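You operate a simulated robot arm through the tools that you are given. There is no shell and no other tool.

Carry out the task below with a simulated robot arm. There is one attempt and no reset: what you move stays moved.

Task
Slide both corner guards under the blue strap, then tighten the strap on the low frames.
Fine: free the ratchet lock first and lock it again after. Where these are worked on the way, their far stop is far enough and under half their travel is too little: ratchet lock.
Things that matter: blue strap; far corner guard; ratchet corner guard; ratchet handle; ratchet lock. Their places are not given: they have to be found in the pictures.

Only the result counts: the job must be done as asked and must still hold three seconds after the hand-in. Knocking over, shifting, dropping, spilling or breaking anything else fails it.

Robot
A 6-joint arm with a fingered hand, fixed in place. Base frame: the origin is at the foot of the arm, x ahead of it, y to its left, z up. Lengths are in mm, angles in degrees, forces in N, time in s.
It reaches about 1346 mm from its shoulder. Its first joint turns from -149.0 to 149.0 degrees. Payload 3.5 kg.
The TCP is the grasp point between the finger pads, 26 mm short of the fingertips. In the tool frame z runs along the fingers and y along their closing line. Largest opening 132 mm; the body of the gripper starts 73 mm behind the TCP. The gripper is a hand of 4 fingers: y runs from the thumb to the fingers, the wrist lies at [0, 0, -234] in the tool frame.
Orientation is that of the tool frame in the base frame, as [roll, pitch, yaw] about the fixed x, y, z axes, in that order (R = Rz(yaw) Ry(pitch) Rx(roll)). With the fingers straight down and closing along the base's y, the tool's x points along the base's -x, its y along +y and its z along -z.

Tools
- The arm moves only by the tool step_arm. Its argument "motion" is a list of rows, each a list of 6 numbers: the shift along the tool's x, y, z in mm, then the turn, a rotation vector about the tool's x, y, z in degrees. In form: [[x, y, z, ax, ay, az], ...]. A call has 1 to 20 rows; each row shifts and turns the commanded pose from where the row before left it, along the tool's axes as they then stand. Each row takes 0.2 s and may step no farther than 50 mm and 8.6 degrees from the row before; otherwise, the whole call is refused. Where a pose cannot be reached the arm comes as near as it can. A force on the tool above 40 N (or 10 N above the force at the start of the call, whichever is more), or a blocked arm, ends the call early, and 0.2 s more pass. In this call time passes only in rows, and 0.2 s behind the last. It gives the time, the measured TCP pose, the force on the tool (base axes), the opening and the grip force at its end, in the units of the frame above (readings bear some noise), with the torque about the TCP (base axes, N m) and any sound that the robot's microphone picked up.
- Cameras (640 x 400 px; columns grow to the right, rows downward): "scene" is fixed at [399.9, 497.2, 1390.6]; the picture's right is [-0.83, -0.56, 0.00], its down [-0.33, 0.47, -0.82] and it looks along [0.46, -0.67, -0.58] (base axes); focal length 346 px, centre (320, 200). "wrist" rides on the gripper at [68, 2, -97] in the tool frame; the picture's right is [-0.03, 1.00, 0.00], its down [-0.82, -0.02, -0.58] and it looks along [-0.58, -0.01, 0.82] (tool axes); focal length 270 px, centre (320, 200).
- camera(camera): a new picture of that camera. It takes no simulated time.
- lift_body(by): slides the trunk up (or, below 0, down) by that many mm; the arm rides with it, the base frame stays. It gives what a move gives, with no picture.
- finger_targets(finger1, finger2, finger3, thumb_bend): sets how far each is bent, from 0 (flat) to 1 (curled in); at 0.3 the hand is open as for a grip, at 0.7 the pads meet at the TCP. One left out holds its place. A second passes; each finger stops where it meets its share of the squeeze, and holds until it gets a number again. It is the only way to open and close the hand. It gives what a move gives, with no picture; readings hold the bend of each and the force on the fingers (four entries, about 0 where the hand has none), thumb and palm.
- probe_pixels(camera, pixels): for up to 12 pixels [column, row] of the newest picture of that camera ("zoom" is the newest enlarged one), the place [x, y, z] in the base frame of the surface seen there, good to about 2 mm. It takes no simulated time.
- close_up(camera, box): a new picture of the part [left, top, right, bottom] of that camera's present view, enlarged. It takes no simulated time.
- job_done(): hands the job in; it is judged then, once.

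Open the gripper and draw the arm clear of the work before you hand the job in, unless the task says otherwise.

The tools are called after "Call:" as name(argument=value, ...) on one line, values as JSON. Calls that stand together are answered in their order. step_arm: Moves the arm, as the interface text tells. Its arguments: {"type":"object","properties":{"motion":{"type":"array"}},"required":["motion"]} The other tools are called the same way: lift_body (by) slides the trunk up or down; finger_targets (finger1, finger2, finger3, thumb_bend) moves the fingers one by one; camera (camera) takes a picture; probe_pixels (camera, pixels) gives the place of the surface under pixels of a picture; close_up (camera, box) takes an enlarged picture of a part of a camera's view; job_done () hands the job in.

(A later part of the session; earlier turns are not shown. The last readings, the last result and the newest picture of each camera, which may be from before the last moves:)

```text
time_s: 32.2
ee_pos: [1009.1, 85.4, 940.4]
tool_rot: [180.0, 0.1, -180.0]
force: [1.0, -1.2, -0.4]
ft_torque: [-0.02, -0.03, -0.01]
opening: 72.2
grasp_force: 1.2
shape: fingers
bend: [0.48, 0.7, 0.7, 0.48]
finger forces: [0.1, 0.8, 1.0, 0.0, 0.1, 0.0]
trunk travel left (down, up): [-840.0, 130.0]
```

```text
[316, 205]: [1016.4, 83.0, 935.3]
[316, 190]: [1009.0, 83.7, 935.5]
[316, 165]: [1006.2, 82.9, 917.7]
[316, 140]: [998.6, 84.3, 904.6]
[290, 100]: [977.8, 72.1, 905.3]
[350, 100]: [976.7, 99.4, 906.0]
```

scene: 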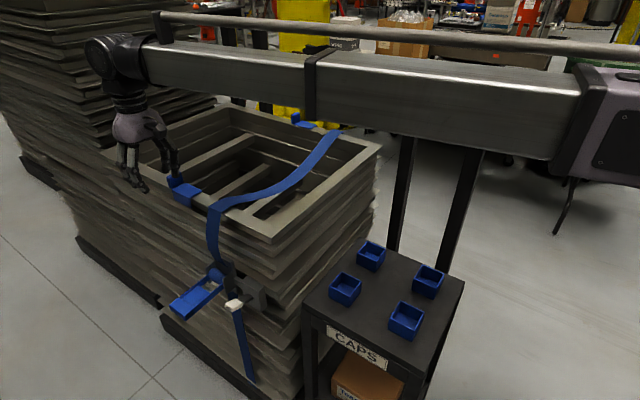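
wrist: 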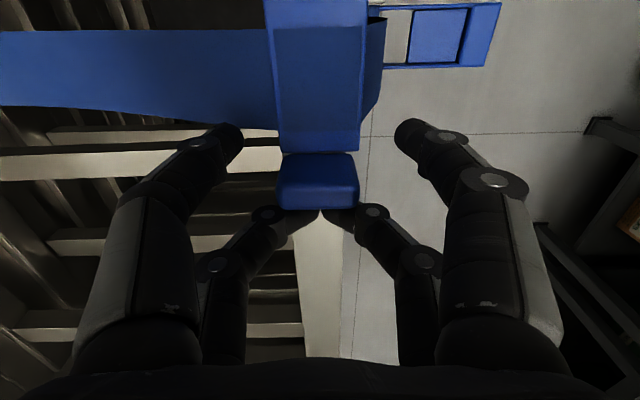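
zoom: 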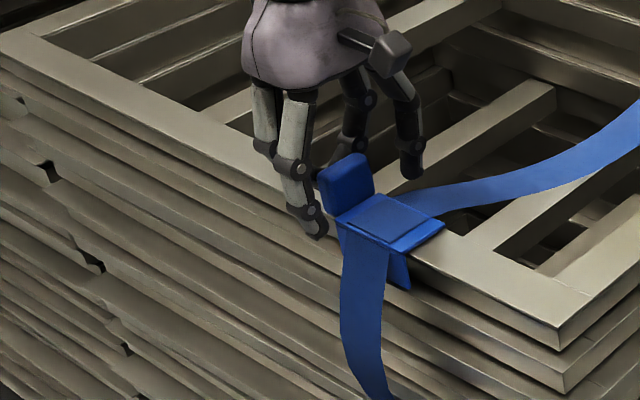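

Plate now spans x≈932–1001 with the strap (951–983) on it. I back off, rise, and probe the surroundings of the far guard.

Call:
step_arm(motion=[[-15, 0, 0, 0, 0, 0], [-15, 0, 0, 0, 0, 0]])

Call:
lift_body(by=70)

Call:
camera(camera="scene")

Call:
probe_pixels(camera="scene", pixels=[[290, 60], [320, 50], [290, 100], [310, 100], [345, 30], [330, 65], [270, 80], [240, 80], [300, 118], [296, 116], [305, 125], [345, 110]])

```text
time_s: 32.8
ee_pos: [1038.9, 85.3, 941.1]
tool_rot: [179.9, 0.1, -180.0]
force: [-0.9, 0.2, -0.2]
ft_torque: [0.0, -0.03, -0.02]
opening: 71.9
grasp_force: 0.0
shape: fingers
bend: [0.48, 0.7, 0.7, 0.48]
finger forces: [0.0, 0.0, 0.0, 0.0, 0.1, 0.0]
trunk travel left (down, up): [-840.0, 130.0]
```

```text
time_s: 33.9
ee_pos: [1039.1, 86.1, 1009.9]
tool_rot: [-180.0, 0.1, -180.0]
force: [-0.1, -0.4, 0.2]
ft_torque: [0.0, -0.03, 0.01]
opening: 72.0
grasp_force: 0.0
shape: fingers
bend: [0.48, 0.7, 0.7, 0.48]
finger forces: [0.1, 0.1, 0.1, 0.0, 0.0, 0.0]
trunk travel left (down, up): [-910.0, 60.0]
```

```text
taken
```

scene: 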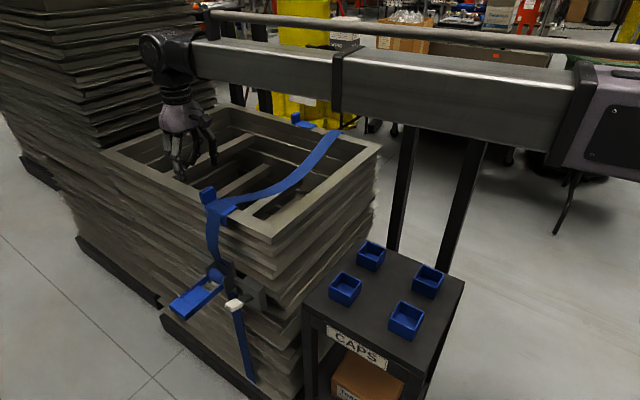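

```text
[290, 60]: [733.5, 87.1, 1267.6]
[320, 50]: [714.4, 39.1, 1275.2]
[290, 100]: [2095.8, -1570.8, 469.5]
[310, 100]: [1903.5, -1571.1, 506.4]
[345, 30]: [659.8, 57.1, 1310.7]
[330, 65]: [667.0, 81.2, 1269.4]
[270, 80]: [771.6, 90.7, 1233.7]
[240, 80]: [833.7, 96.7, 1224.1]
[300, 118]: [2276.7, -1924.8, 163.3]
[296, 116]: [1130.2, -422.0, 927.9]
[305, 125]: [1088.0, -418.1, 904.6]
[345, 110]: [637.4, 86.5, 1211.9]
```

Background objects are far off. I travel at z≈1010 across the stack to about (1055, −424).

Call:
step_arm(motion=[[-1.2, -39.2, 0, 0, 0, 0], [-1.2, -39.2, 0, 0, 0, 0], [-1.2, -39.2, 0, 0, 0, 0], [-1.2, -39.2, 0, 0, 0, 0], [-1.2, -39.2, 0, 0, 0, 0], [-1.2, -39.2, 0, 0, 0, 0], [-1.2, -39.2, 0, 0, 0, 0], [-1.2, -39.2, 0, 0, 0, 0], [-1.2, -39.2, 0, 0, 0, 0], [-1.2, -39.2, 0, 0, 0, 0], [-1.2, -39.2, 0, 0, 0, 0], [-1.2, -39.2, 0, 0, 0, 0], [-1.2, -39.2, 0, 0, 0, 0]])

Call:
camera(camera="wrist")

Call:
camera(camera="scene")

```text
time_s: 36.7
ee_pos: [1054.9, -421.9, 1011.2]
tool_rot: [179.9, 0.2, -179.9]
force: [0.0, -0.2, -0.2]
ft_torque: [0.01, -0.02, 0.0]
opening: 72.3
grasp_force: 0.1
shape: fingers
bend: [0.48, 0.7, 0.7, 0.48]
finger forces: [0.0, 0.0, 0.1, 0.0, 0.0, 0.0]
trunk travel left (down, up): [-910.0, 60.0]
```

```text
taken
```

wrist: 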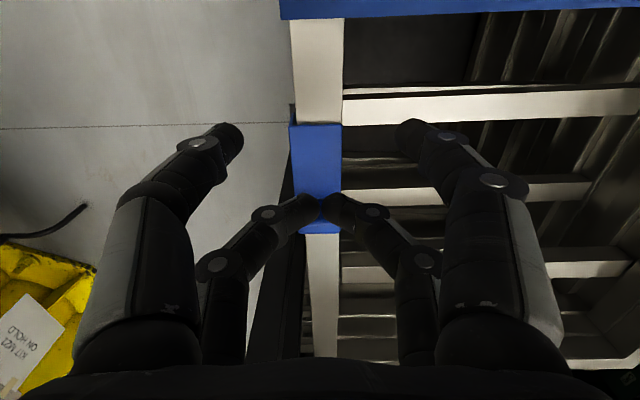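

```text
taken
```

scene: 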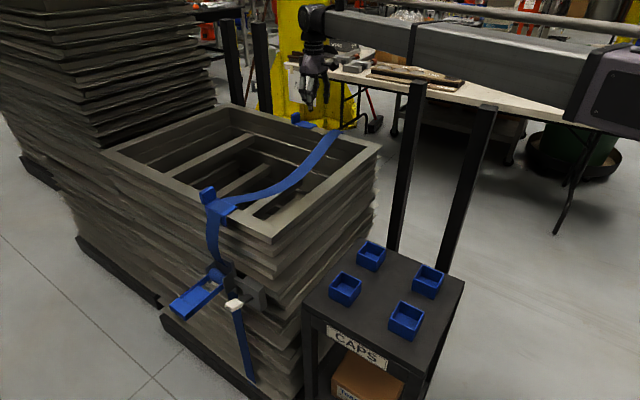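

The hand is above the far guard. The knob lies beyond the reach of a vertical hand, so I tilt the fingers outward 17° about the wrist and shift to about (1142, −424).

Call:
step_arm(motion=[[-16.2, -6.0, -0.7, 1.49, -3.98, 0], [-16.2, -6.0, -0.7, 1.48, -3.98, 0], [-16.2, -6.0, -0.7, 1.49, -3.98, 0], [-16.2, -6.0, -0.7, 1.48, -3.98, 0], [-11.2, 11.1, 2, 0, 0, 0], [-11.2, 11.1, 2, 0, 0, 0]])

Call:
camera(camera="wrist")

Call:
close_up(camera="scene", box=[230, 50, 390, 170])

```text
time_s: 38.1
ee_pos: [1140.8, -425.6, 1020.7]
tool_rot: [-173.8, 16.0, -179.2]
force: [0.2, 0.2, 1.0]
ft_torque: [-0.04, -0.02, 0.01]
opening: 72.2
grasp_force: 0.1
shape: fingers
bend: [0.48, 0.7, 0.7, 0.48]
finger forces: [0.0, 0.0, 0.0, 0.1, 0.0, 0.0]
trunk travel left (down, up): [-910.0, 60.0]
```

```text
taken
```

wrist: 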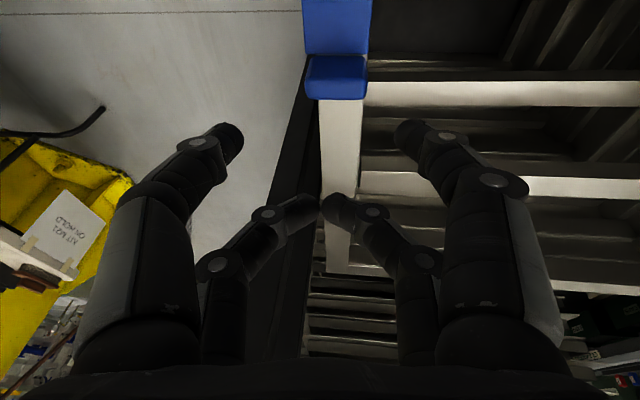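

```text
3.33 times, centred on (310, 110) of scene
```

zoom: 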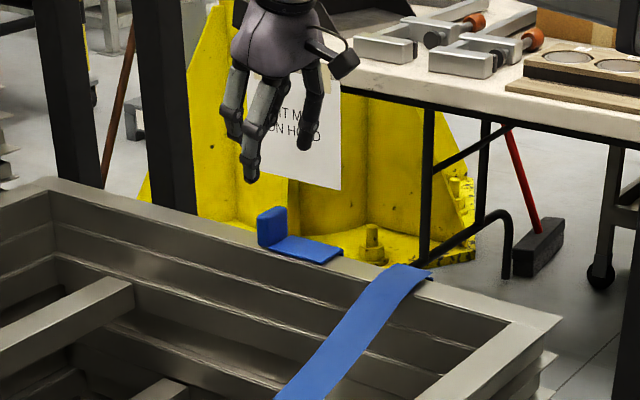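

The tilted pose was reached. I probe the far knob in the wrist view near (337,80).

Call:
probe_pixels(camera="wrist", pixels=[[337, 95], [337, 75], [337, 60], [310, 85], [363, 85], [337, 40], [308, 40], [368, 40], [340, 130], [325, 130], [356, 130]])

```text
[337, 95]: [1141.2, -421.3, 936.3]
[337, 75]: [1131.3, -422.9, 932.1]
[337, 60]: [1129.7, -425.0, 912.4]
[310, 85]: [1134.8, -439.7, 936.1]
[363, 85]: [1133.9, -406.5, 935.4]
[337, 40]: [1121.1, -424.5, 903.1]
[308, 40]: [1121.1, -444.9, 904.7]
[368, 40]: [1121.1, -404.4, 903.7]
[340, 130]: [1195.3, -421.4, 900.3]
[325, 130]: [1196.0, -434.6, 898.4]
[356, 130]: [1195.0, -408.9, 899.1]
```

The knob spans x 1127–1142, y −440…−406, top z 936. I shift 3 mm in y and lower 79 mm, leaving about 10 mm behind the knob.

Call:
step_arm(motion=[[-2, 3, 0, 0, 0, 0]])

Call:
lift_body(by=-50)

Call:
lift_body(by=-28)

Call:
camera(camera="wrist")

Call:
close_up(camera="scene", box=[230, 50, 390, 170])

```text
time_s: 38.5
ee_pos: [1142.8, -422.3, 1021.4]
tool_rot: [-173.9, 16.0, -179.1]
force: [-0.6, -1.0, -0.1]
ft_torque: [0.02, -0.03, 0.0]
opening: 72.6
grasp_force: 0.0
shape: fingers
bend: [0.48, 0.7, 0.7, 0.48]
finger forces: [0.0, 0.1, 0.1, 0.0, 0.0, 0.0]
trunk travel left (down, up): [-910.0, 60.0]
```

```text
time_s: 39.4
ee_pos: [1142.7, -422.3, 970.2]
tool_rot: [-173.9, 16.1, -179.1]
force: [0.7, -1.1, 0.6]
ft_torque: [0.04, 0.01, 0.0]
opening: 72.5
grasp_force: 0.1
shape: fingers
bend: [0.48, 0.7, 0.7, 0.48]
finger forces: [0.1, 0.0, 0.0, 0.0, 0.0, 0.0]
trunk travel left (down, up): [-860.0, 110.0]
```

```text
time_s: 40.2
ee_pos: [1143.1, -423.0, 944.5]
tool_rot: [-174.0, 16.0, -179.2]
force: [0.2, -0.7, -0.4]
ft_torque: [0.0, 0.0, 0.0]
opening: 72.1
grasp_force: 0.1
shape: fingers
bend: [0.48, 0.7, 0.7, 0.48]
finger forces: [0.0, 0.0, 0.0, 0.0, 0.2, 0.0]
trunk travel left (down, up): [-832.0, 138.0]
```

```text
taken
```

wrist: 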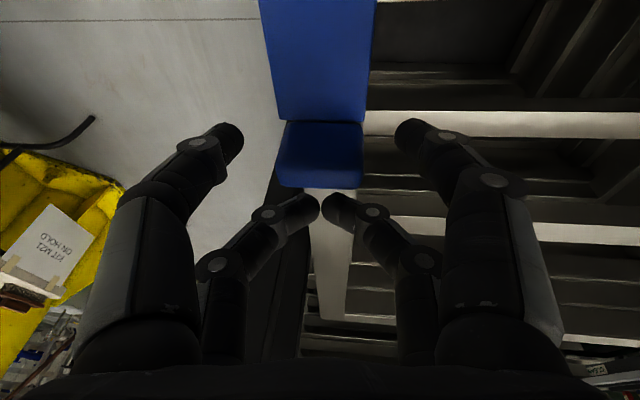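

```text
3.33 times, centred on (310, 110) of scene
```

zoom: 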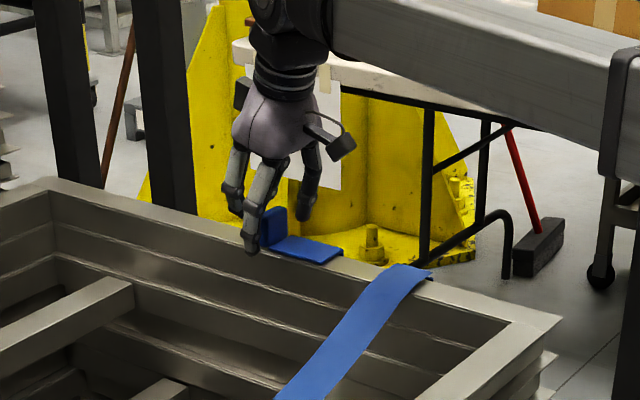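

Position is good. I push in −x (base) along the tilted tool's axes, 60 mm first.

Call:
step_arm(motion=[[9.61, -0.15, -2.76, 0, 0, 0], [9.61, -0.15, -2.76, 0, 0, 0], [9.61, -0.15, -2.76, 0, 0, 0], [9.61, -0.15, -2.76, 0, 0, 0], [9.61, -0.15, -2.76, 0, 0, 0], [9.61, -0.15, -2.76, 0, 0, 0]])

Call:
camera(camera="wrist")

Call:
close_up(camera="scene", box=[230, 50, 390, 170])

```text
time_s: 41.6
ee_pos: [1081.4, -422.3, 943.7]
tool_rot: [-173.9, 15.9, -179.1]
force: [0.5, 0.1, -0.1]
ft_torque: [0.01, -0.01, 0.0]
opening: 72.1
grasp_force: 0.3
shape: fingers
bend: [0.48, 0.7, 0.7, 0.48]
finger forces: [0.1, 0.2, 0.0, 0.1, 0.0, 0.0]
trunk travel left (down, up): [-832.0, 138.0]
```

```text
taken
```

wrist: 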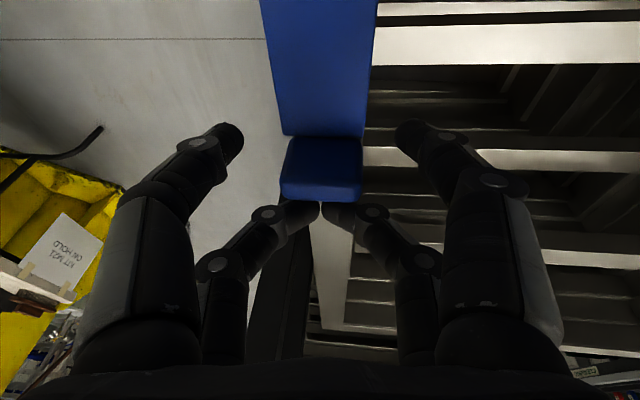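

```text
3.33 times, centred on (310, 110) of scene
```

zoom: 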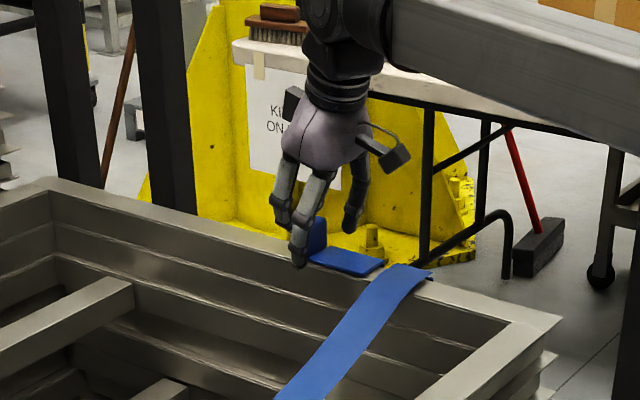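

The far guard slides along. I probe the plate, knob and strap to work out the remaining distance.

Call:
probe_pixels(camera="wrist", pixels=[[322, 198], [322, 185], [322, 150], [322, 130], [322, 60]])

Call:
probe_pixels(camera="zoom", pixels=[[380, 262], [370, 275], [362, 274], [398, 268], [420, 273], [430, 278], [385, 285], [415, 290]])

```text
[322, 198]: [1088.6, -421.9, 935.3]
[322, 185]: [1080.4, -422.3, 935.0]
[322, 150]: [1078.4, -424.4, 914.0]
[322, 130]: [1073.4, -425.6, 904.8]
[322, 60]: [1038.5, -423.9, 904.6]
```

```text
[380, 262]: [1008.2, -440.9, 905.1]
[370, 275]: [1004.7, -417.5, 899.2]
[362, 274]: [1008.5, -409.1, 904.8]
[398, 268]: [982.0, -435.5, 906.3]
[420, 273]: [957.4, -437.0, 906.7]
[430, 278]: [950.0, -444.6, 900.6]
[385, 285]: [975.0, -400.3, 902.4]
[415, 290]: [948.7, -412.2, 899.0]
```

Knob outer face x≈1090, plate 1006–1075; about 73 mm remain. I push on.

Call:
step_arm(motion=[[9.61, -0.15, -2.76, 0, 0, 0], [9.61, -0.15, -2.76, 0, 0, 0], [9.61, -0.15, -2.76, 0, 0, 0], [9.61, -0.15, -2.76, 0, 0, 0], [9.61, -0.15, -2.76, 0, 0, 0], [9.61, -0.15, -2.76, 0, 0, 0], [6.7, -0.1, -1.93, 0, 0, 0], [6.7, -0.1, -1.93, 0, 0, 0]])

Call:
camera(camera="wrist")

Call:
close_up(camera="scene", box=[230, 50, 390, 170])

Call:
probe_pixels(camera="wrist", pixels=[[322, 198], [322, 185], [322, 150], [322, 130], [322, 60]])

```text
time_s: 43.4
ee_pos: [1008.4, -420.8, 943.3]
tool_rot: [-173.9, 16.0, -179.1]
force: [0.4, -1.4, 0.9]
ft_torque: [0.01, 0.02, 0.01]
opening: 72.5
grasp_force: 0.0
shape: fingers
bend: [0.48, 0.7, 0.7, 0.48]
finger forces: [0.0, 0.4, 0.0, 0.0, 0.1, 0.0]
trunk travel left (down, up): [-832.0, 138.0]
```

```text
taken
```

wrist: 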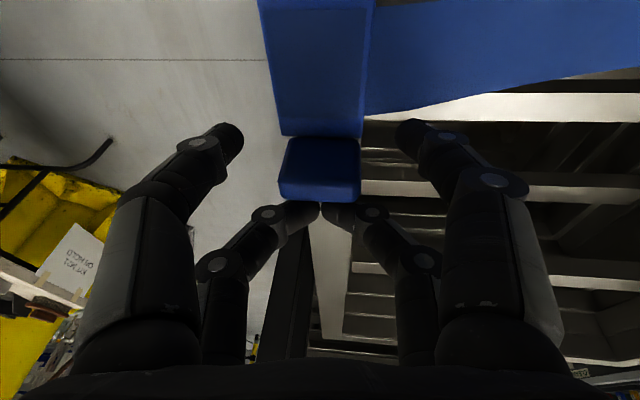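

```text
3.33 times, centred on (310, 110) of scene
```

zoom: 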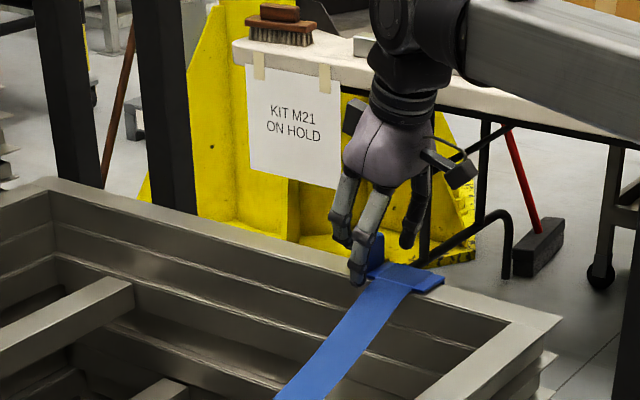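

```text
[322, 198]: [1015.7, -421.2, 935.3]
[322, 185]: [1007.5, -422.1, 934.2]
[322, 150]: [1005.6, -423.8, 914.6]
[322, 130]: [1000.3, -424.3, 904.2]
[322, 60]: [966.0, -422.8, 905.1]
```

Both guards are now under the strap (far plate ≈932–1000). I back off in +x, rise, and undo the tilt.

Call:
step_arm(motion=[[-9.61, 0.15, 2.76, 0, 0, 0], [-9.61, 0.15, 2.76, 0, 0, 0], [-9.61, 0.15, 2.76, 0, 0, 0]])

Call:
lift_body(by=90)

Call:
step_arm(motion=[[16.2, 6.0, -0.7, -1.49, 3.98, 0], [16.2, 6.0, -0.7, -1.48, 3.98, 0], [16.2, 6.0, -0.7, -1.49, 3.98, 0], [16.2, 6.0, -0.7, -1.48, 3.98, 0]])

Call:
close_up(camera="scene", box=[140, 80, 380, 240])

```text
time_s: 44.2
ee_pos: [1038.7, -422.0, 942.7]
tool_rot: [-173.8, 16.0, -179.2]
force: [0.2, -0.7, 0.3]
ft_torque: [-0.03, 0.06, 0.02]
opening: 72.1
grasp_force: 0.1
shape: fingers
bend: [0.48, 0.7, 0.7, 0.48]
finger forces: [0.1, 0.0, 0.0, 0.0, 0.0, 0.0]
trunk travel left (down, up): [-832.0, 138.0]
```

```text
time_s: 45.4
ee_pos: [1038.2, -423.3, 1033.0]
tool_rot: [-174.0, 16.0, -179.1]
force: [0.7, 0.3, -0.4]
ft_torque: [0.02, 0.02, -0.01]
opening: 72.3
grasp_force: 0.0
shape: fingers
bend: [0.48, 0.7, 0.7, 0.48]
finger forces: [0.1, 0.0, 0.1, 0.0, 0.1, 0.0]
trunk travel left (down, up): [-922.0, 48.0]
```

```text
time_s: 46.4
ee_pos: [973.6, -399.6, 1023.4]
tool_rot: [179.9, -0.1, -180.0]
force: [0.0, 0.2, 1.2]
ft_torque: [-0.02, 0.03, -0.05]
opening: 72.6
grasp_force: 0.0
shape: fingers
bend: [0.48, 0.7, 0.7, 0.48]
finger forces: [0.1, 0.1, 0.0, 0.0, 0.0, 0.0]
trunk travel left (down, up): [-922.0, 48.0]
```

```text
2.50 times, centred on (260, 160) of scene
```

zoom: 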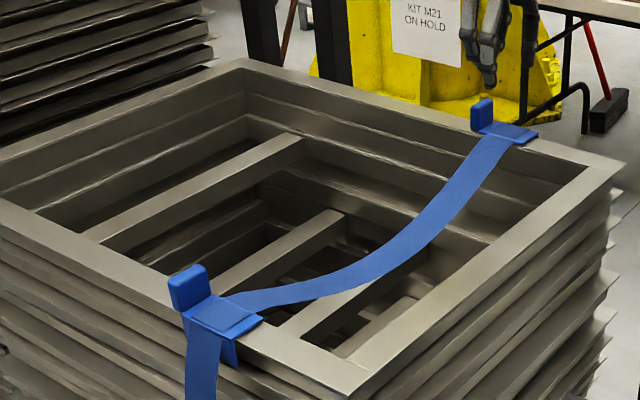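

Both guards sit under the strap as wanted. I travel to the +y side above the handle, then turn the hand to close along x.

Call:
step_arm(motion=[[0.3, 40, 0, 0, 0, 0], [0.3, 40, 0, 0, 0, 0], [0.3, 40, 0, 0, 0, 0], [0.3, 40, 0, 0, 0, 0], [0.3, 40, 0, 0, 0, 0], [0.3, 40, 0, 0, 0, 0], [0.3, 40, 0, 0, 0, 0], [0.3, 40, 0, 0, 0, 0], [0.3, 40, 0, 0, 0, 0], [0.3, 40, 0, 0, 0, 0], [0.3, 40, 0, 0, 0, 0], [0.3, 40, 0, 0, 0, 0], [0.3, 40, 0, 0, 0, 0], [0.3, 40, 0, 0, 0, 0], [0.3, 40, 0, 0, 0, 0], [0.3, 40, 0, 0, 0, 0], [0.3, 40, 0, 0, 0, 0], [0.3, 40, 0, 0, 0, 0]])

Call:
step_arm(motion=[[0, 0, 0, 0, 0, 8.2], [0, 0, 0, 0, 0, 8.2], [0, 0, 0, 0, 0, 8.2], [0, 0, 0, 0, 0, 8.2], [0, 0, 0, 0, 0, 8.2], [0, 0, 0, 0, 0, 8.2], [0, 0, 0, 0, 0, 8.2], [0, 0, 0, 0, 0, 8.2], [0, 0, 0, 0, 0, 8.2], [0, 0, 0, 0, 0, 8.2], [0, 0, 0, 0, 0, 8.0]])

Call:
finger_targets(finger1=0.4, finger2=0.4, finger3=0.4, thumb_bend=0.4)

Call:
camera(camera="wrist")

Call:
camera(camera="scene")

```text
time_s: 50.2
ee_pos: [971.3, 320.0, 1023.0]
tool_rot: [179.9, 0.1, 179.9]
force: [0.0, 1.1, -1.1]
ft_torque: [0.0, -0.02, 0.03]
opening: 72.2
grasp_force: 0.0
shape: fingers
bend: [0.48, 0.7, 0.7, 0.48]
finger forces: [0.0, 0.0, 0.1, 0.0, 0.1, 0.0]
out of reach, approached as far as the arm can: row 8, 10
trunk travel left (down, up): [-922.0, 48.0]
```

```text
time_s: 52.6
ee_pos: [970.6, 322.4, 1022.6]
tool_rot: [179.9, 0.0, 89.9]
force: [-0.5, 0.1, 0.0]
ft_torque: [0.03, 0.01, 0.02]
opening: 72.3
grasp_force: 0.0
shape: fingers
bend: [0.48, 0.7, 0.7, 0.48]
finger forces: [0.1, 0.1, 0.0, 0.0, 0.1, 0.0]
trunk travel left (down, up): [-922.0, 48.0]
```

```text
time_s: 53.6
ee_pos: [969.1, 321.4, 1023.0]
tool_rot: [179.9, 0.0, 90.0]
force: [0.5, -0.6, 0.5]
ft_torque: [-0.01, -0.01, 0.02]
opening: 99.4
grasp_force: 0.0
shape: fingers
bend: [0.4, 0.4, 0.4, 0.4]
finger forces: [0.0, 0.0, 0.0, 0.1, 0.0, 0.0]
trunk travel left (down, up): [-922.0, 48.0]
```

```text
taken
```

wrist: 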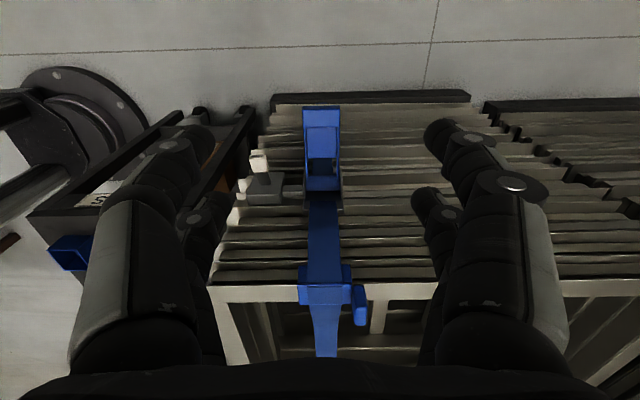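

```text
taken
```

scene: 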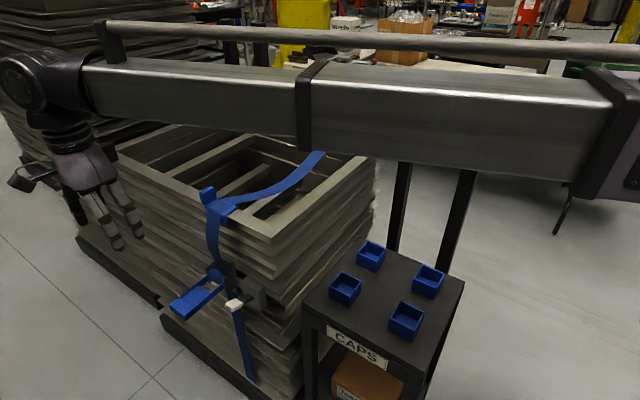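

Next I tilt the hand 34° so the fingers point down and toward the stack, keeping the wrist height, ending above the handle's outer part.

Call:
step_arm(motion=[[-22.1, 0, -2.6, 0, -8.5, 0], [-22.2, 0, -4.4, 0, -8.5, 0], [-22.6, 0, -6.2, 0, -8.5, 0], [-23.3, 0, -8.0, 0, -8.5, 0]])

Call:
camera(camera="scene")

```text
time_s: 54.6
ee_pos: [970.1, 239.3, 1063.8]
tool_rot: [179.7, 34.3, 89.9]
force: [0.6, -0.4, -0.5]
ft_torque: [-0.03, -0.03, -0.04]
opening: 99.4
grasp_force: 0.0
shape: fingers
bend: [0.4, 0.4, 0.4, 0.4]
finger forces: [0.0, 0.0, 0.0, 0.0, 0.0, 0.1]
trunk travel left (down, up): [-922.0, 48.0]
```

```text
taken
```

scene: 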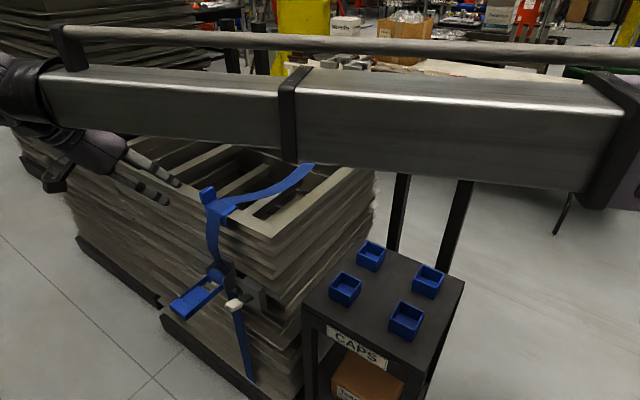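

The tilted pose is reached at (970,239,1064). I lower the trunk 300 mm and check.

Call:
lift_body(by=-300)

Call:
camera(camera="wrist")

Call:
camera(camera="scene")

```text
time_s: 57.6
ee_pos: [969.3, 239.4, 762.7]
tool_rot: [179.8, 34.2, 89.8]
force: [0.1, -0.6, -0.4]
ft_torque: [0.01, 0.03, -0.02]
opening: 99.4
grasp_force: 0.1
shape: fingers
bend: [0.4, 0.4, 0.4, 0.4]
finger forces: [0.0, 0.0, 0.0, 0.0, 0.1, 0.1]
trunk travel left (down, up): [-622.0, 348.0]
```

```text
taken
```

wrist: 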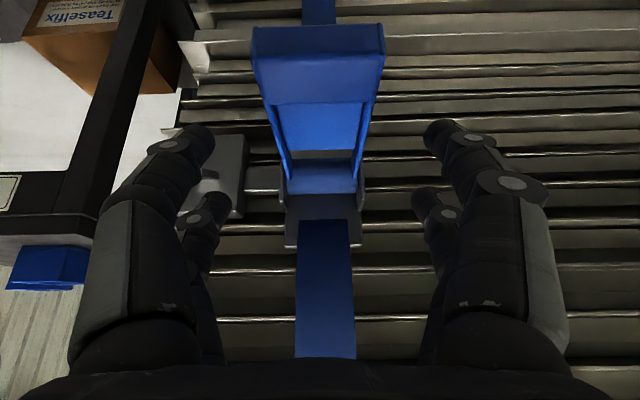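

```text
taken
```

scene: 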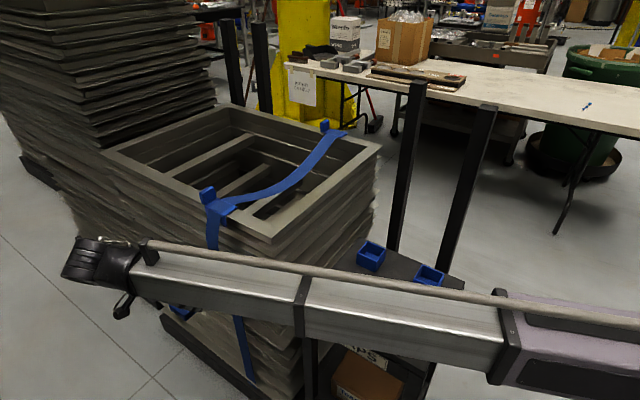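

The wrist view shows the handle between the fingers. I probe it and the ratchet body.

Call:
probe_pixels(camera="wrist", pixels=[[320, 35], [320, 55], [320, 100], [320, 120], [320, 150], [320, 175], [320, 205], [270, 110], [372, 110], [290, 240], [326, 260], [210, 175]])

Call:
close_up(camera="wrist", box=[180, 10, 460, 290])

```text
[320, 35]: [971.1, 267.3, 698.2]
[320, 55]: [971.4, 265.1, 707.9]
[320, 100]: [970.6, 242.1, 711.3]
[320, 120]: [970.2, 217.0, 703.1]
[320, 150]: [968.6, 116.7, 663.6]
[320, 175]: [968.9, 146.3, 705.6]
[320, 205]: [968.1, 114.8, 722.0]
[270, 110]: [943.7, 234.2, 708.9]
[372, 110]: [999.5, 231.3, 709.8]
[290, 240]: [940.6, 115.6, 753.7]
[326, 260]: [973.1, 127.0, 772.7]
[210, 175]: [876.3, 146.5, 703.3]
```

```text
1.43 times, centred on (320, 150) of wrist
```

zoom: 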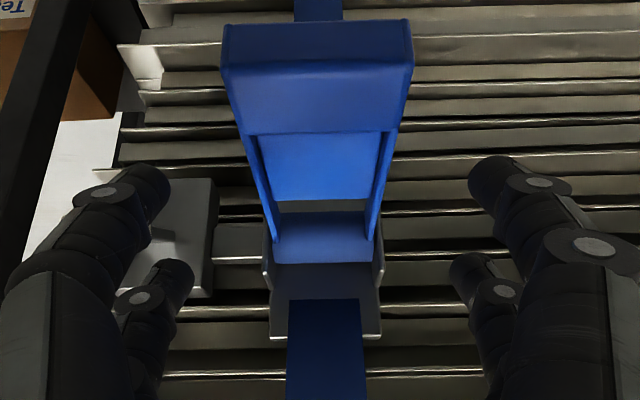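

The handle's end block is y≈240–267, z≈692–711, x 941–998. I lower 60 mm and close on it.

Call:
lift_body(by=-60)

Call:
step_arm(motion=[[6, 0, -4, 0, 0, 0]])

Call:
finger_targets(finger1=0.6, finger2=0.6, finger3=0.6, thumb_bend=0.6)

Call:
camera(camera="wrist")

```text
time_s: 58.6
ee_pos: [968.9, 240.3, 703.8]
tool_rot: [179.9, 34.0, 90.0]
force: [0.0, 0.1, 0.2]
ft_torque: [0.04, 0.0, 0.01]
opening: 99.4
grasp_force: 0.1
shape: fingers
bend: [0.4, 0.4, 0.4, 0.4]
finger forces: [0.1, 0.0, 0.0, 0.1, 0.0, 0.0]
trunk travel left (down, up): [-562.0, 408.0]
```

```text
time_s: 59.0
ee_pos: [969.5, 247.4, 703.8]
tool_rot: [179.9, 34.1, 90.0]
force: [-1.0, 0.6, 0.0]
ft_torque: [-0.01, -0.02, 0.01]
opening: 99.3
grasp_force: 0.0
shape: fingers
bend: [0.4, 0.4, 0.4, 0.4]
finger forces: [0.1, 0.0, 0.1, 0.1, 0.0, 0.0]
trunk travel left (down, up): [-562.0, 408.0]
```

```text
time_s: 60.0
ee_pos: [968.7, 247.4, 702.4]
tool_rot: [179.9, 34.1, 90.0]
force: [-4.1, -0.3, -2.1]
ft_torque: [-0.01, 0.04, 0.07]
opening: 40.1
grasp_force: 7.6
shape: fingers
bend: [0.58, 0.53, 0.54, 0.58]
finger forces: [1.3, 4.9, 4.7, 0.0, 5.0, 0.0]
trunk travel left (down, up): [-562.0, 408.0]
```

```text
taken
```

wrist: 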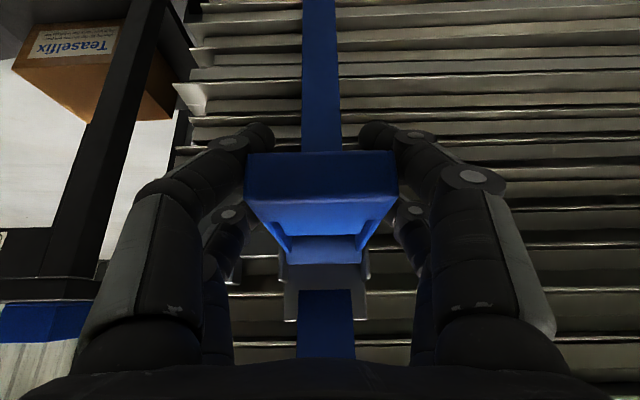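

The rear pair and thumb hold the handle (~5 N each). I lift 15 mm to see whether the handle swings up.

Call:
lift_body(by=15)

Call:
camera(camera="wrist")

Call:
probe_pixels(camera="wrist", pixels=[[320, 160], [320, 180], [320, 195], [320, 215], [320, 250]])

```text
time_s: 60.6
ee_pos: [970.8, 247.8, 717.3]
tool_rot: [-180.0, 34.0, 90.0]
force: [-4.1, 2.0, -19.4]
ft_torque: [0.14, 0.06, -0.03]
opening: 52.2
grasp_force: 12.5
shape: fingers
bend: [0.54, 0.54, 0.53, 0.56]
finger forces: [6.9, 4.1, 5.3, 0.1, 8.6, 0.0]
trunk travel left (down, up): [-577.0, 393.0]
```

```text
taken
```

wrist: 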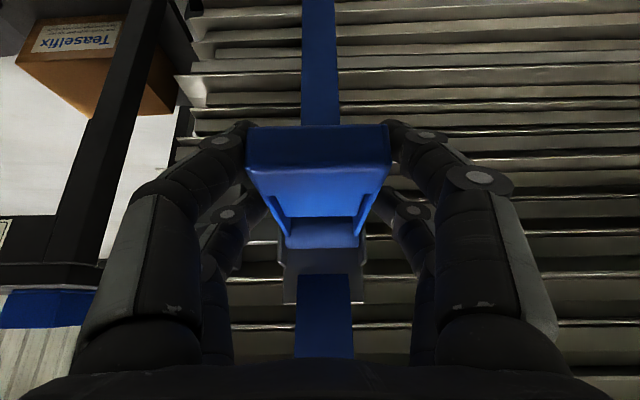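

```text
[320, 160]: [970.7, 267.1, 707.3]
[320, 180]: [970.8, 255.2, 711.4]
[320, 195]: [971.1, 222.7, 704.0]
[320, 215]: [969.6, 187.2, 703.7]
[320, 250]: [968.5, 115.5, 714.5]
```

Handle stays at z≈711 with 19 N downward, so it does not go up easily. I go back down and try downward.

Call:
lift_body(by=-15)

Call:
lift_body(by=-12)

Call:
camera(camera="wrist")

Call:
probe_pixels(camera="wrist", pixels=[[320, 165], [320, 185], [320, 205], [320, 225], [320, 250]])

```text
time_s: 61.3
ee_pos: [971.0, 246.3, 704.7]
tool_rot: [179.8, 34.2, 89.9]
force: [-1.1, 2.5, 3.4]
ft_torque: [-0.19, 0.02, 0.05]
opening: 50.9
grasp_force: 11.9
shape: fingers
bend: [0.54, 0.54, 0.54, 0.57]
finger forces: [4.7, 6.1, 5.2, 0.0, 6.8, 0.0]
trunk travel left (down, up): [-562.0, 408.0]
```

```text
time_s: 61.9
ee_pos: [969.4, 246.0, 692.2]
tool_rot: [179.7, 34.2, 89.8]
force: [-0.8, -7.3, 5.5]
ft_torque: [-0.37, -0.03, 0.03]
opening: 50.9
grasp_force: 10.9
shape: fingers
bend: [0.54, 0.54, 0.55, 0.57]
finger forces: [4.3, 6.1, 5.0, 0.0, 5.9, 0.0]
trunk travel left (down, up): [-550.0, 420.0]
```

```text
taken
```

wrist: 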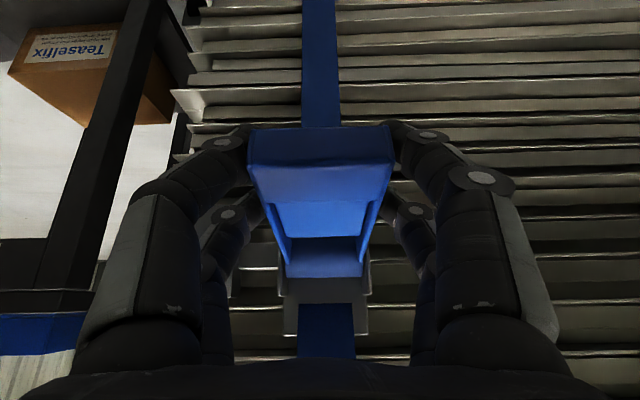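

```text
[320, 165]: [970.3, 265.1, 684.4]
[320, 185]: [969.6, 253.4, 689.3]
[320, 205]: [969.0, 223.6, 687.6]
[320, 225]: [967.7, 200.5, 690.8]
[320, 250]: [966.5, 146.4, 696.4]
```

The handle swings down easily (block top now z≈689). I follow its arc in stages: trunk down, small moves toward −y.

Call:
lift_body(by=-22)

Call:
step_arm(motion=[[-4, 0, 2.7, 0, 0, 0]])

Call:
lift_body(by=-18)

Call:
step_arm(motion=[[-6, 0, 4, 0, 0, 0]])

Call:
camera(camera="wrist")

Call:
probe_pixels(camera="wrist", pixels=[[320, 145], [320, 165], [320, 185], [320, 205], [320, 225], [320, 250], [320, 280], [320, 310]])

```text
time_s: 62.5
ee_pos: [971.1, 248.5, 668.8]
tool_rot: [180.0, 34.0, 90.0]
force: [0.0, -0.3, 0.4]
ft_torque: [0.03, 0.0, 0.01]
opening: 33.3
grasp_force: 0.1
shape: fingers
bend: [0.6, 0.6, 0.6, 0.6]
finger forces: [0.1, 0.0, 0.0, 0.0, 0.1, 0.0]
trunk travel left (down, up): [-528.0, 442.0]
```

```text
time_s: 63.0
ee_pos: [969.5, 241.9, 669.1]
tool_rot: [179.9, 34.1, 89.9]
force: [0.7, -0.2, 0.4]
ft_torque: [0.02, -0.01, 0.04]
opening: 33.0
grasp_force: 0.1
shape: fingers
bend: [0.6, 0.6, 0.6, 0.6]
finger forces: [0.0, 0.1, 0.0, 0.0, 0.0, 0.1]
trunk travel left (down, up): [-528.0, 442.0]
```

```text
time_s: 63.6
ee_pos: [969.0, 241.5, 651.4]
tool_rot: [179.9, 34.2, 90.0]
force: [1.0, 1.4, 1.2]
ft_torque: [-0.02, 0.03, 0.03]
opening: 33.1
grasp_force: 0.9
shape: fingers
bend: [0.6, 0.6, 0.6, 0.6]
finger forces: [0.0, 1.5, 0.2, 0.0, 0.0, 0.0]
trunk travel left (down, up): [-510.0, 460.0]
```

```text
time_s: 64.0
ee_pos: [969.1, 234.5, 651.0]
tool_rot: [179.8, 34.2, 89.9]
force: [1.9, 3.0, 1.6]
ft_torque: [-0.15, 0.05, 0.03]
opening: 33.1
grasp_force: 2.1
shape: fingers
bend: [0.6, 0.6, 0.6, 0.6]
finger forces: [0.0, 3.1, 0.6, 0.0, 0.0, 0.0]
trunk travel left (down, up): [-510.0, 460.0]
```

```text
taken
```

wrist: 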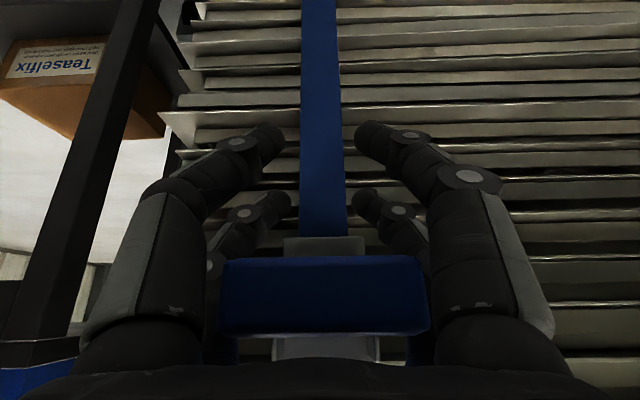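

```text
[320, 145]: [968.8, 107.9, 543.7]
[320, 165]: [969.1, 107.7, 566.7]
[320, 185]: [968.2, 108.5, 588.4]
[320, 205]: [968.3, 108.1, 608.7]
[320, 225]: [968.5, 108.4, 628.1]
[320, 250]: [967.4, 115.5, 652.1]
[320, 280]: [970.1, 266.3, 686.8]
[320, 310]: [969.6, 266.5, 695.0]
```

The hand slipped past: the handle's end face is still near y≈266, z≈690, between my knuckles. I open the fingers and look again.

Call:
finger_targets(finger1=0.4, finger2=0.4, finger3=0.4, thumb_bend=0.4)

Call:
lift_body(by=60)

Call:
camera(camera="wrist")

Call:
probe_pixels(camera="wrist", pixels=[[320, 120], [320, 140], [320, 160], [320, 180], [320, 200], [320, 225], [320, 250], [320, 280]])

```text
time_s: 65.0
ee_pos: [969.7, 233.8, 651.1]
tool_rot: [179.9, 34.1, 89.9]
force: [1.0, 0.1, 0.4]
ft_torque: [0.09, 0.01, -0.02]
opening: 99.5
grasp_force: 0.4
shape: fingers
bend: [0.4, 0.4, 0.4, 0.4]
finger forces: [0.0, 0.9, 0.1, 0.0, 0.0, 0.1]
trunk travel left (down, up): [-510.0, 460.0]
```

```text
time_s: 66.0
ee_pos: [968.3, 234.0, 712.2]
tool_rot: [179.9, 34.1, 90.0]
force: [0.2, -0.2, -0.2]
ft_torque: [0.0, -0.03, 0.02]
opening: 99.3
grasp_force: 0.0
shape: fingers
bend: [0.4, 0.4, 0.4, 0.4]
finger forces: [0.1, 0.1, 0.0, 0.0, 0.0, 0.1]
trunk travel left (down, up): [-570.0, 400.0]
```

```text
taken
```

wrist: 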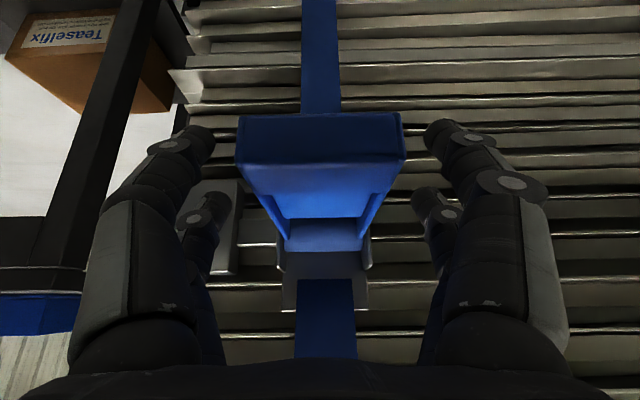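

```text
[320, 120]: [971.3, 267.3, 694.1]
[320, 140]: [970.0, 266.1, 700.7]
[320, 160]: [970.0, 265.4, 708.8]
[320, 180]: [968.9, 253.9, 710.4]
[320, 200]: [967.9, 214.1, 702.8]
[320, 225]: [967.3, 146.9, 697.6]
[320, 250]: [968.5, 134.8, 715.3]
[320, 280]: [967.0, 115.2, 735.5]
```

The handle returned to horizontal, so it is sprung and works downward. I will press it down instead: raise, close only finger 1 and the thumb as a pusher, and leave fingers 2 and 3 open around the handle.

Call:
lift_body(by=60)

Call:
finger_targets(finger1=0.7, finger2=0.44, finger3=0.44, thumb_bend=0.7)

Call:
camera(camera="wrist")

Call:
close_up(camera="scene", box=[120, 220, 320, 345])

```text
time_s: 67.0
ee_pos: [969.3, 234.6, 771.2]
tool_rot: [180.0, 34.1, 89.8]
force: [-0.5, -0.2, 0.9]
ft_torque: [0.01, -0.01, 0.02]
opening: 99.3
grasp_force: 0.1
shape: fingers
bend: [0.4, 0.4, 0.4, 0.4]
finger forces: [0.0, 0.0, 0.1, 0.0, 0.1, 0.1]
trunk travel left (down, up): [-630.0, 340.0]
```

```text
time_s: 68.0
ee_pos: [969.4, 233.8, 770.5]
tool_rot: [180.0, 34.1, 89.9]
force: [1.0, -0.6, 0.2]
ft_torque: [0.0, -0.01, -0.01]
opening: 1.5
grasp_force: 0.0
shape: fingers
bend: [0.7, 0.44, 0.44, 0.7]
finger forces: [0.0, 0.0, 0.0, 0.0, 0.0, 0.0]
trunk travel left (down, up): [-630.0, 340.0]
```

```text
taken
```

wrist: 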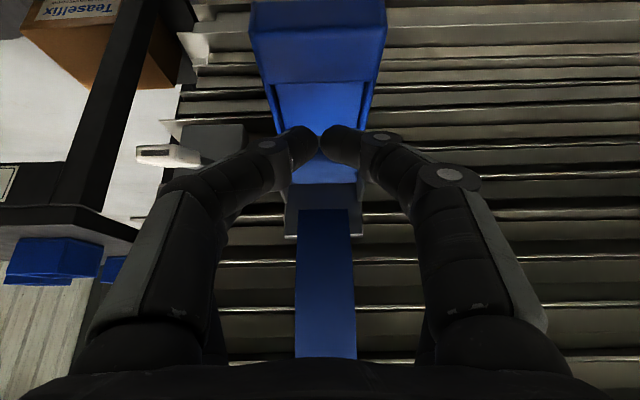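

```text
3.20 times, centred on (220, 282) of scene
```

zoom: 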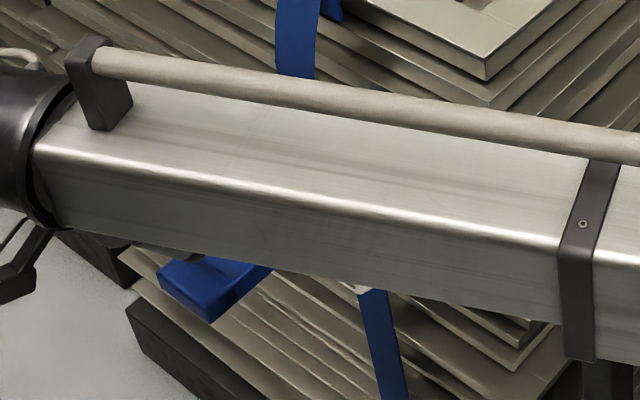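

The pusher tips are over the handle's plate. I shift 6 mm inward and lower until contact.

Call:
step_arm(motion=[[-5, 0, 3.4, 0, 0, 0]])

Call:
lift_body(by=-36)

Call:
lift_body(by=-12)

Call:
camera(camera="wrist")

```text
time_s: 68.4
ee_pos: [970.0, 227.2, 771.3]
tool_rot: [179.9, 34.1, 90.0]
force: [0.1, 0.4, 0.4]
ft_torque: [0.04, -0.02, 0.05]
opening: 1.4
grasp_force: 0.1
shape: fingers
bend: [0.7, 0.44, 0.44, 0.7]
finger forces: [0.1, 0.1, 0.0, 0.1, 0.0, 0.1]
trunk travel left (down, up): [-630.0, 340.0]
```

```text
time_s: 69.2
ee_pos: [969.5, 226.3, 736.0]
tool_rot: [179.9, 34.2, 89.9]
force: [1.4, -0.1, 2.1]
ft_torque: [0.01, 0.0, 0.0]
opening: 1.2
grasp_force: 0.1
shape: fingers
bend: [0.7, 0.44, 0.44, 0.7]
finger forces: [0.5, 0.0, 0.0, 0.0, 0.6, 0.1]
trunk travel left (down, up): [-594.0, 376.0]
```

```text
time_s: 69.8
ee_pos: [969.4, 227.1, 723.8]
tool_rot: [179.9, 34.1, 89.9]
force: [0.2, -1.3, 2.4]
ft_torque: [-0.02, 0.04, -0.01]
opening: 1.0
grasp_force: 1.3
shape: fingers
bend: [0.7, 0.44, 0.44, 0.7]
finger forces: [1.3, 0.0, 0.0, 0.0, 0.9, 0.0]
trunk travel left (down, up): [-582.0, 388.0]
```

```text
taken
```

wrist: 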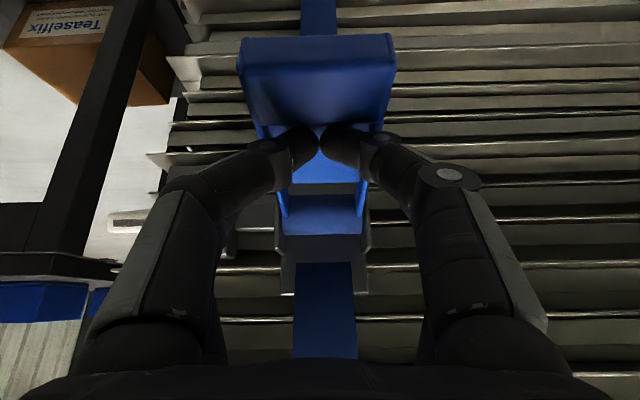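

The handle follows with only about 2 N. I continue along its arc, watching the forces.

Call:
lift_body(by=-22)

Call:
step_arm(motion=[[-3.3, 0, 2.2, 0, 0, 0]])

Call:
lift_body(by=-19)

Call:
step_arm(motion=[[-6.6, 0, 4.5, 0, 0, 0]])

Call:
camera(camera="wrist")

Call:
probe_pixels(camera="wrist", pixels=[[320, 90], [320, 110], [320, 165], [320, 180], [320, 200], [320, 225], [320, 250]])

```text
time_s: 70.5
ee_pos: [968.7, 225.7, 703.0]
tool_rot: [179.9, 34.2, 89.9]
force: [0.4, -11.1, 6.2]
ft_torque: [-0.28, -0.04, -0.06]
opening: 1.0
grasp_force: 6.2
shape: fingers
bend: [0.7, 0.44, 0.44, 0.7]
finger forces: [9.4, 0.1, 0.1, 0.0, 3.5, 0.0]
trunk travel left (down, up): [-560.0, 410.0]
```

```text
time_s: 70.9
ee_pos: [969.9, 223.1, 701.5]
tool_rot: [179.9, 34.0, 90.0]
force: [-0.6, -2.5, 5.3]
ft_torque: [0.01, 0.01, 0.02]
opening: 0.8
grasp_force: 2.4
shape: fingers
bend: [0.7, 0.44, 0.44, 0.7]
finger forces: [3.2, 0.1, 0.0, 0.1, 1.8, 0.1]
trunk travel left (down, up): [-560.0, 410.0]
```

```text
time_s: 71.5
ee_pos: [969.2, 219.5, 685.4]
tool_rot: [179.7, 34.3, 89.7]
force: [0.4, -19.1, 14.2]
ft_torque: [-0.42, -0.1, -0.1]
opening: 0.9
grasp_force: 12.3
shape: fingers
bend: [0.7, 0.44, 0.44, 0.7]
finger forces: [18.7, 0.0, 0.0, 0.1, 5.6, 0.0]
trunk travel left (down, up): [-541.0, 429.0]
```

```text
time_s: 71.9
ee_pos: [969.4, 217.6, 682.6]
tool_rot: [179.8, 33.9, 90.1]
force: [1.7, -3.3, 8.6]
ft_torque: [0.0, -0.07, -0.01]
opening: 0.4
grasp_force: 3.4
shape: fingers
bend: [0.7, 0.44, 0.44, 0.7]
finger forces: [5.0, 0.0, 0.1, 0.0, 2.5, 0.1]
trunk travel left (down, up): [-541.0, 429.0]
```

```text
taken
```

wrist: 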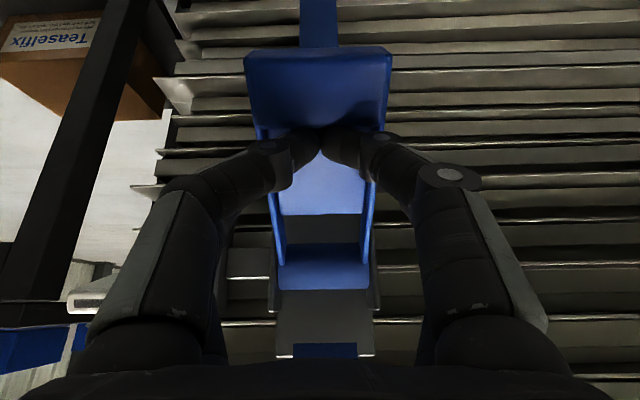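

```text
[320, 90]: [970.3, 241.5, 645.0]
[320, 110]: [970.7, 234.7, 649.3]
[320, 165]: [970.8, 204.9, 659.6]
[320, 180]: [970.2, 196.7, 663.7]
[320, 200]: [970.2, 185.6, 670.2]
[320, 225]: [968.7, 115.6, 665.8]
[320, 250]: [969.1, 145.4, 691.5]
```

The handle is at about 30° down with a resisting force near 9 N; the tip leans on the block's step. I continue, moving inward before each lowering.

Call:
step_arm(motion=[[-5.4, 0, 3.6, 0, 0, 0]])

Call:
lift_body(by=-9)

Call:
step_arm(motion=[[-9.5, 0, 6.4, 0, 0, 0]])

Call:
lift_body(by=-11)

Call:
camera(camera="wrist")

Call:
probe_pixels(camera="wrist", pixels=[[320, 90], [320, 110], [320, 165], [320, 180], [320, 200], [320, 225], [320, 250]])

```text
time_s: 72.3
ee_pos: [969.7, 211.5, 682.6]
tool_rot: [179.9, 33.9, 90.0]
force: [-1.8, 4.7, 5.1]
ft_torque: [0.14, -0.13, 0.13]
opening: 0.0
grasp_force: 3.5
shape: fingers
bend: [0.71, 0.44, 0.44, 0.7]
finger forces: [6.6, 0.0, 0.0, 0.1, 0.0, 0.1]
trunk travel left (down, up): [-541.0, 429.0]
```

```text
time_s: 72.9
ee_pos: [969.1, 208.7, 673.8]
tool_rot: [179.8, 34.0, 90.0]
force: [-1.3, 2.9, 6.6]
ft_torque: [0.11, -0.13, 0.06]
opening: 0.0
grasp_force: 3.2
shape: fingers
bend: [0.71, 0.44, 0.44, 0.7]
finger forces: [6.7, 0.0, 0.1, 0.0, 0.0, 0.0]
trunk travel left (down, up): [-532.0, 438.0]
```

```text
time_s: 73.3
ee_pos: [968.0, 198.2, 674.5]
tool_rot: [179.9, 34.0, 90.0]
force: [-4.7, 7.0, 5.3]
ft_torque: [0.14, -0.03, 0.26]
opening: 0.0
grasp_force: 4.7
shape: fingers
bend: [0.71, 0.44, 0.44, 0.7]
finger forces: [9.7, 0.0, 0.1, 0.1, 0.0, 0.0]
trunk travel left (down, up): [-532.0, 438.0]
```

```text
time_s: 73.9
ee_pos: [969.1, 198.8, 664.9]
tool_rot: [179.9, 34.1, 89.9]
force: [-4.3, 6.0, 18.1]
ft_torque: [0.24, -0.05, 0.08]
opening: 0.1
grasp_force: 18.1
shape: fingers
bend: [0.71, 0.44, 0.44, 0.7]
finger forces: [17.2, 0.0, 0.0, 0.1, 19.5, 0.0]
trunk travel left (down, up): [-521.0, 449.0]
```

```text
taken
```

wrist: 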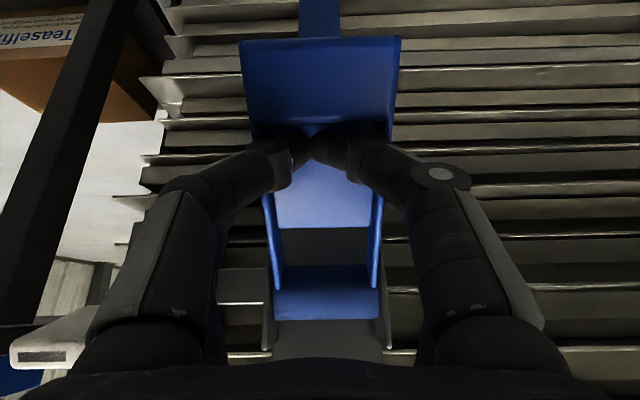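

```text
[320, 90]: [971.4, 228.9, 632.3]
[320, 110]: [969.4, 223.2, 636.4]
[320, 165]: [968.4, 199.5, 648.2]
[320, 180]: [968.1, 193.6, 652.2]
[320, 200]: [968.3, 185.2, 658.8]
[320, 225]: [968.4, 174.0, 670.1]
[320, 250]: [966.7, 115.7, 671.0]
```

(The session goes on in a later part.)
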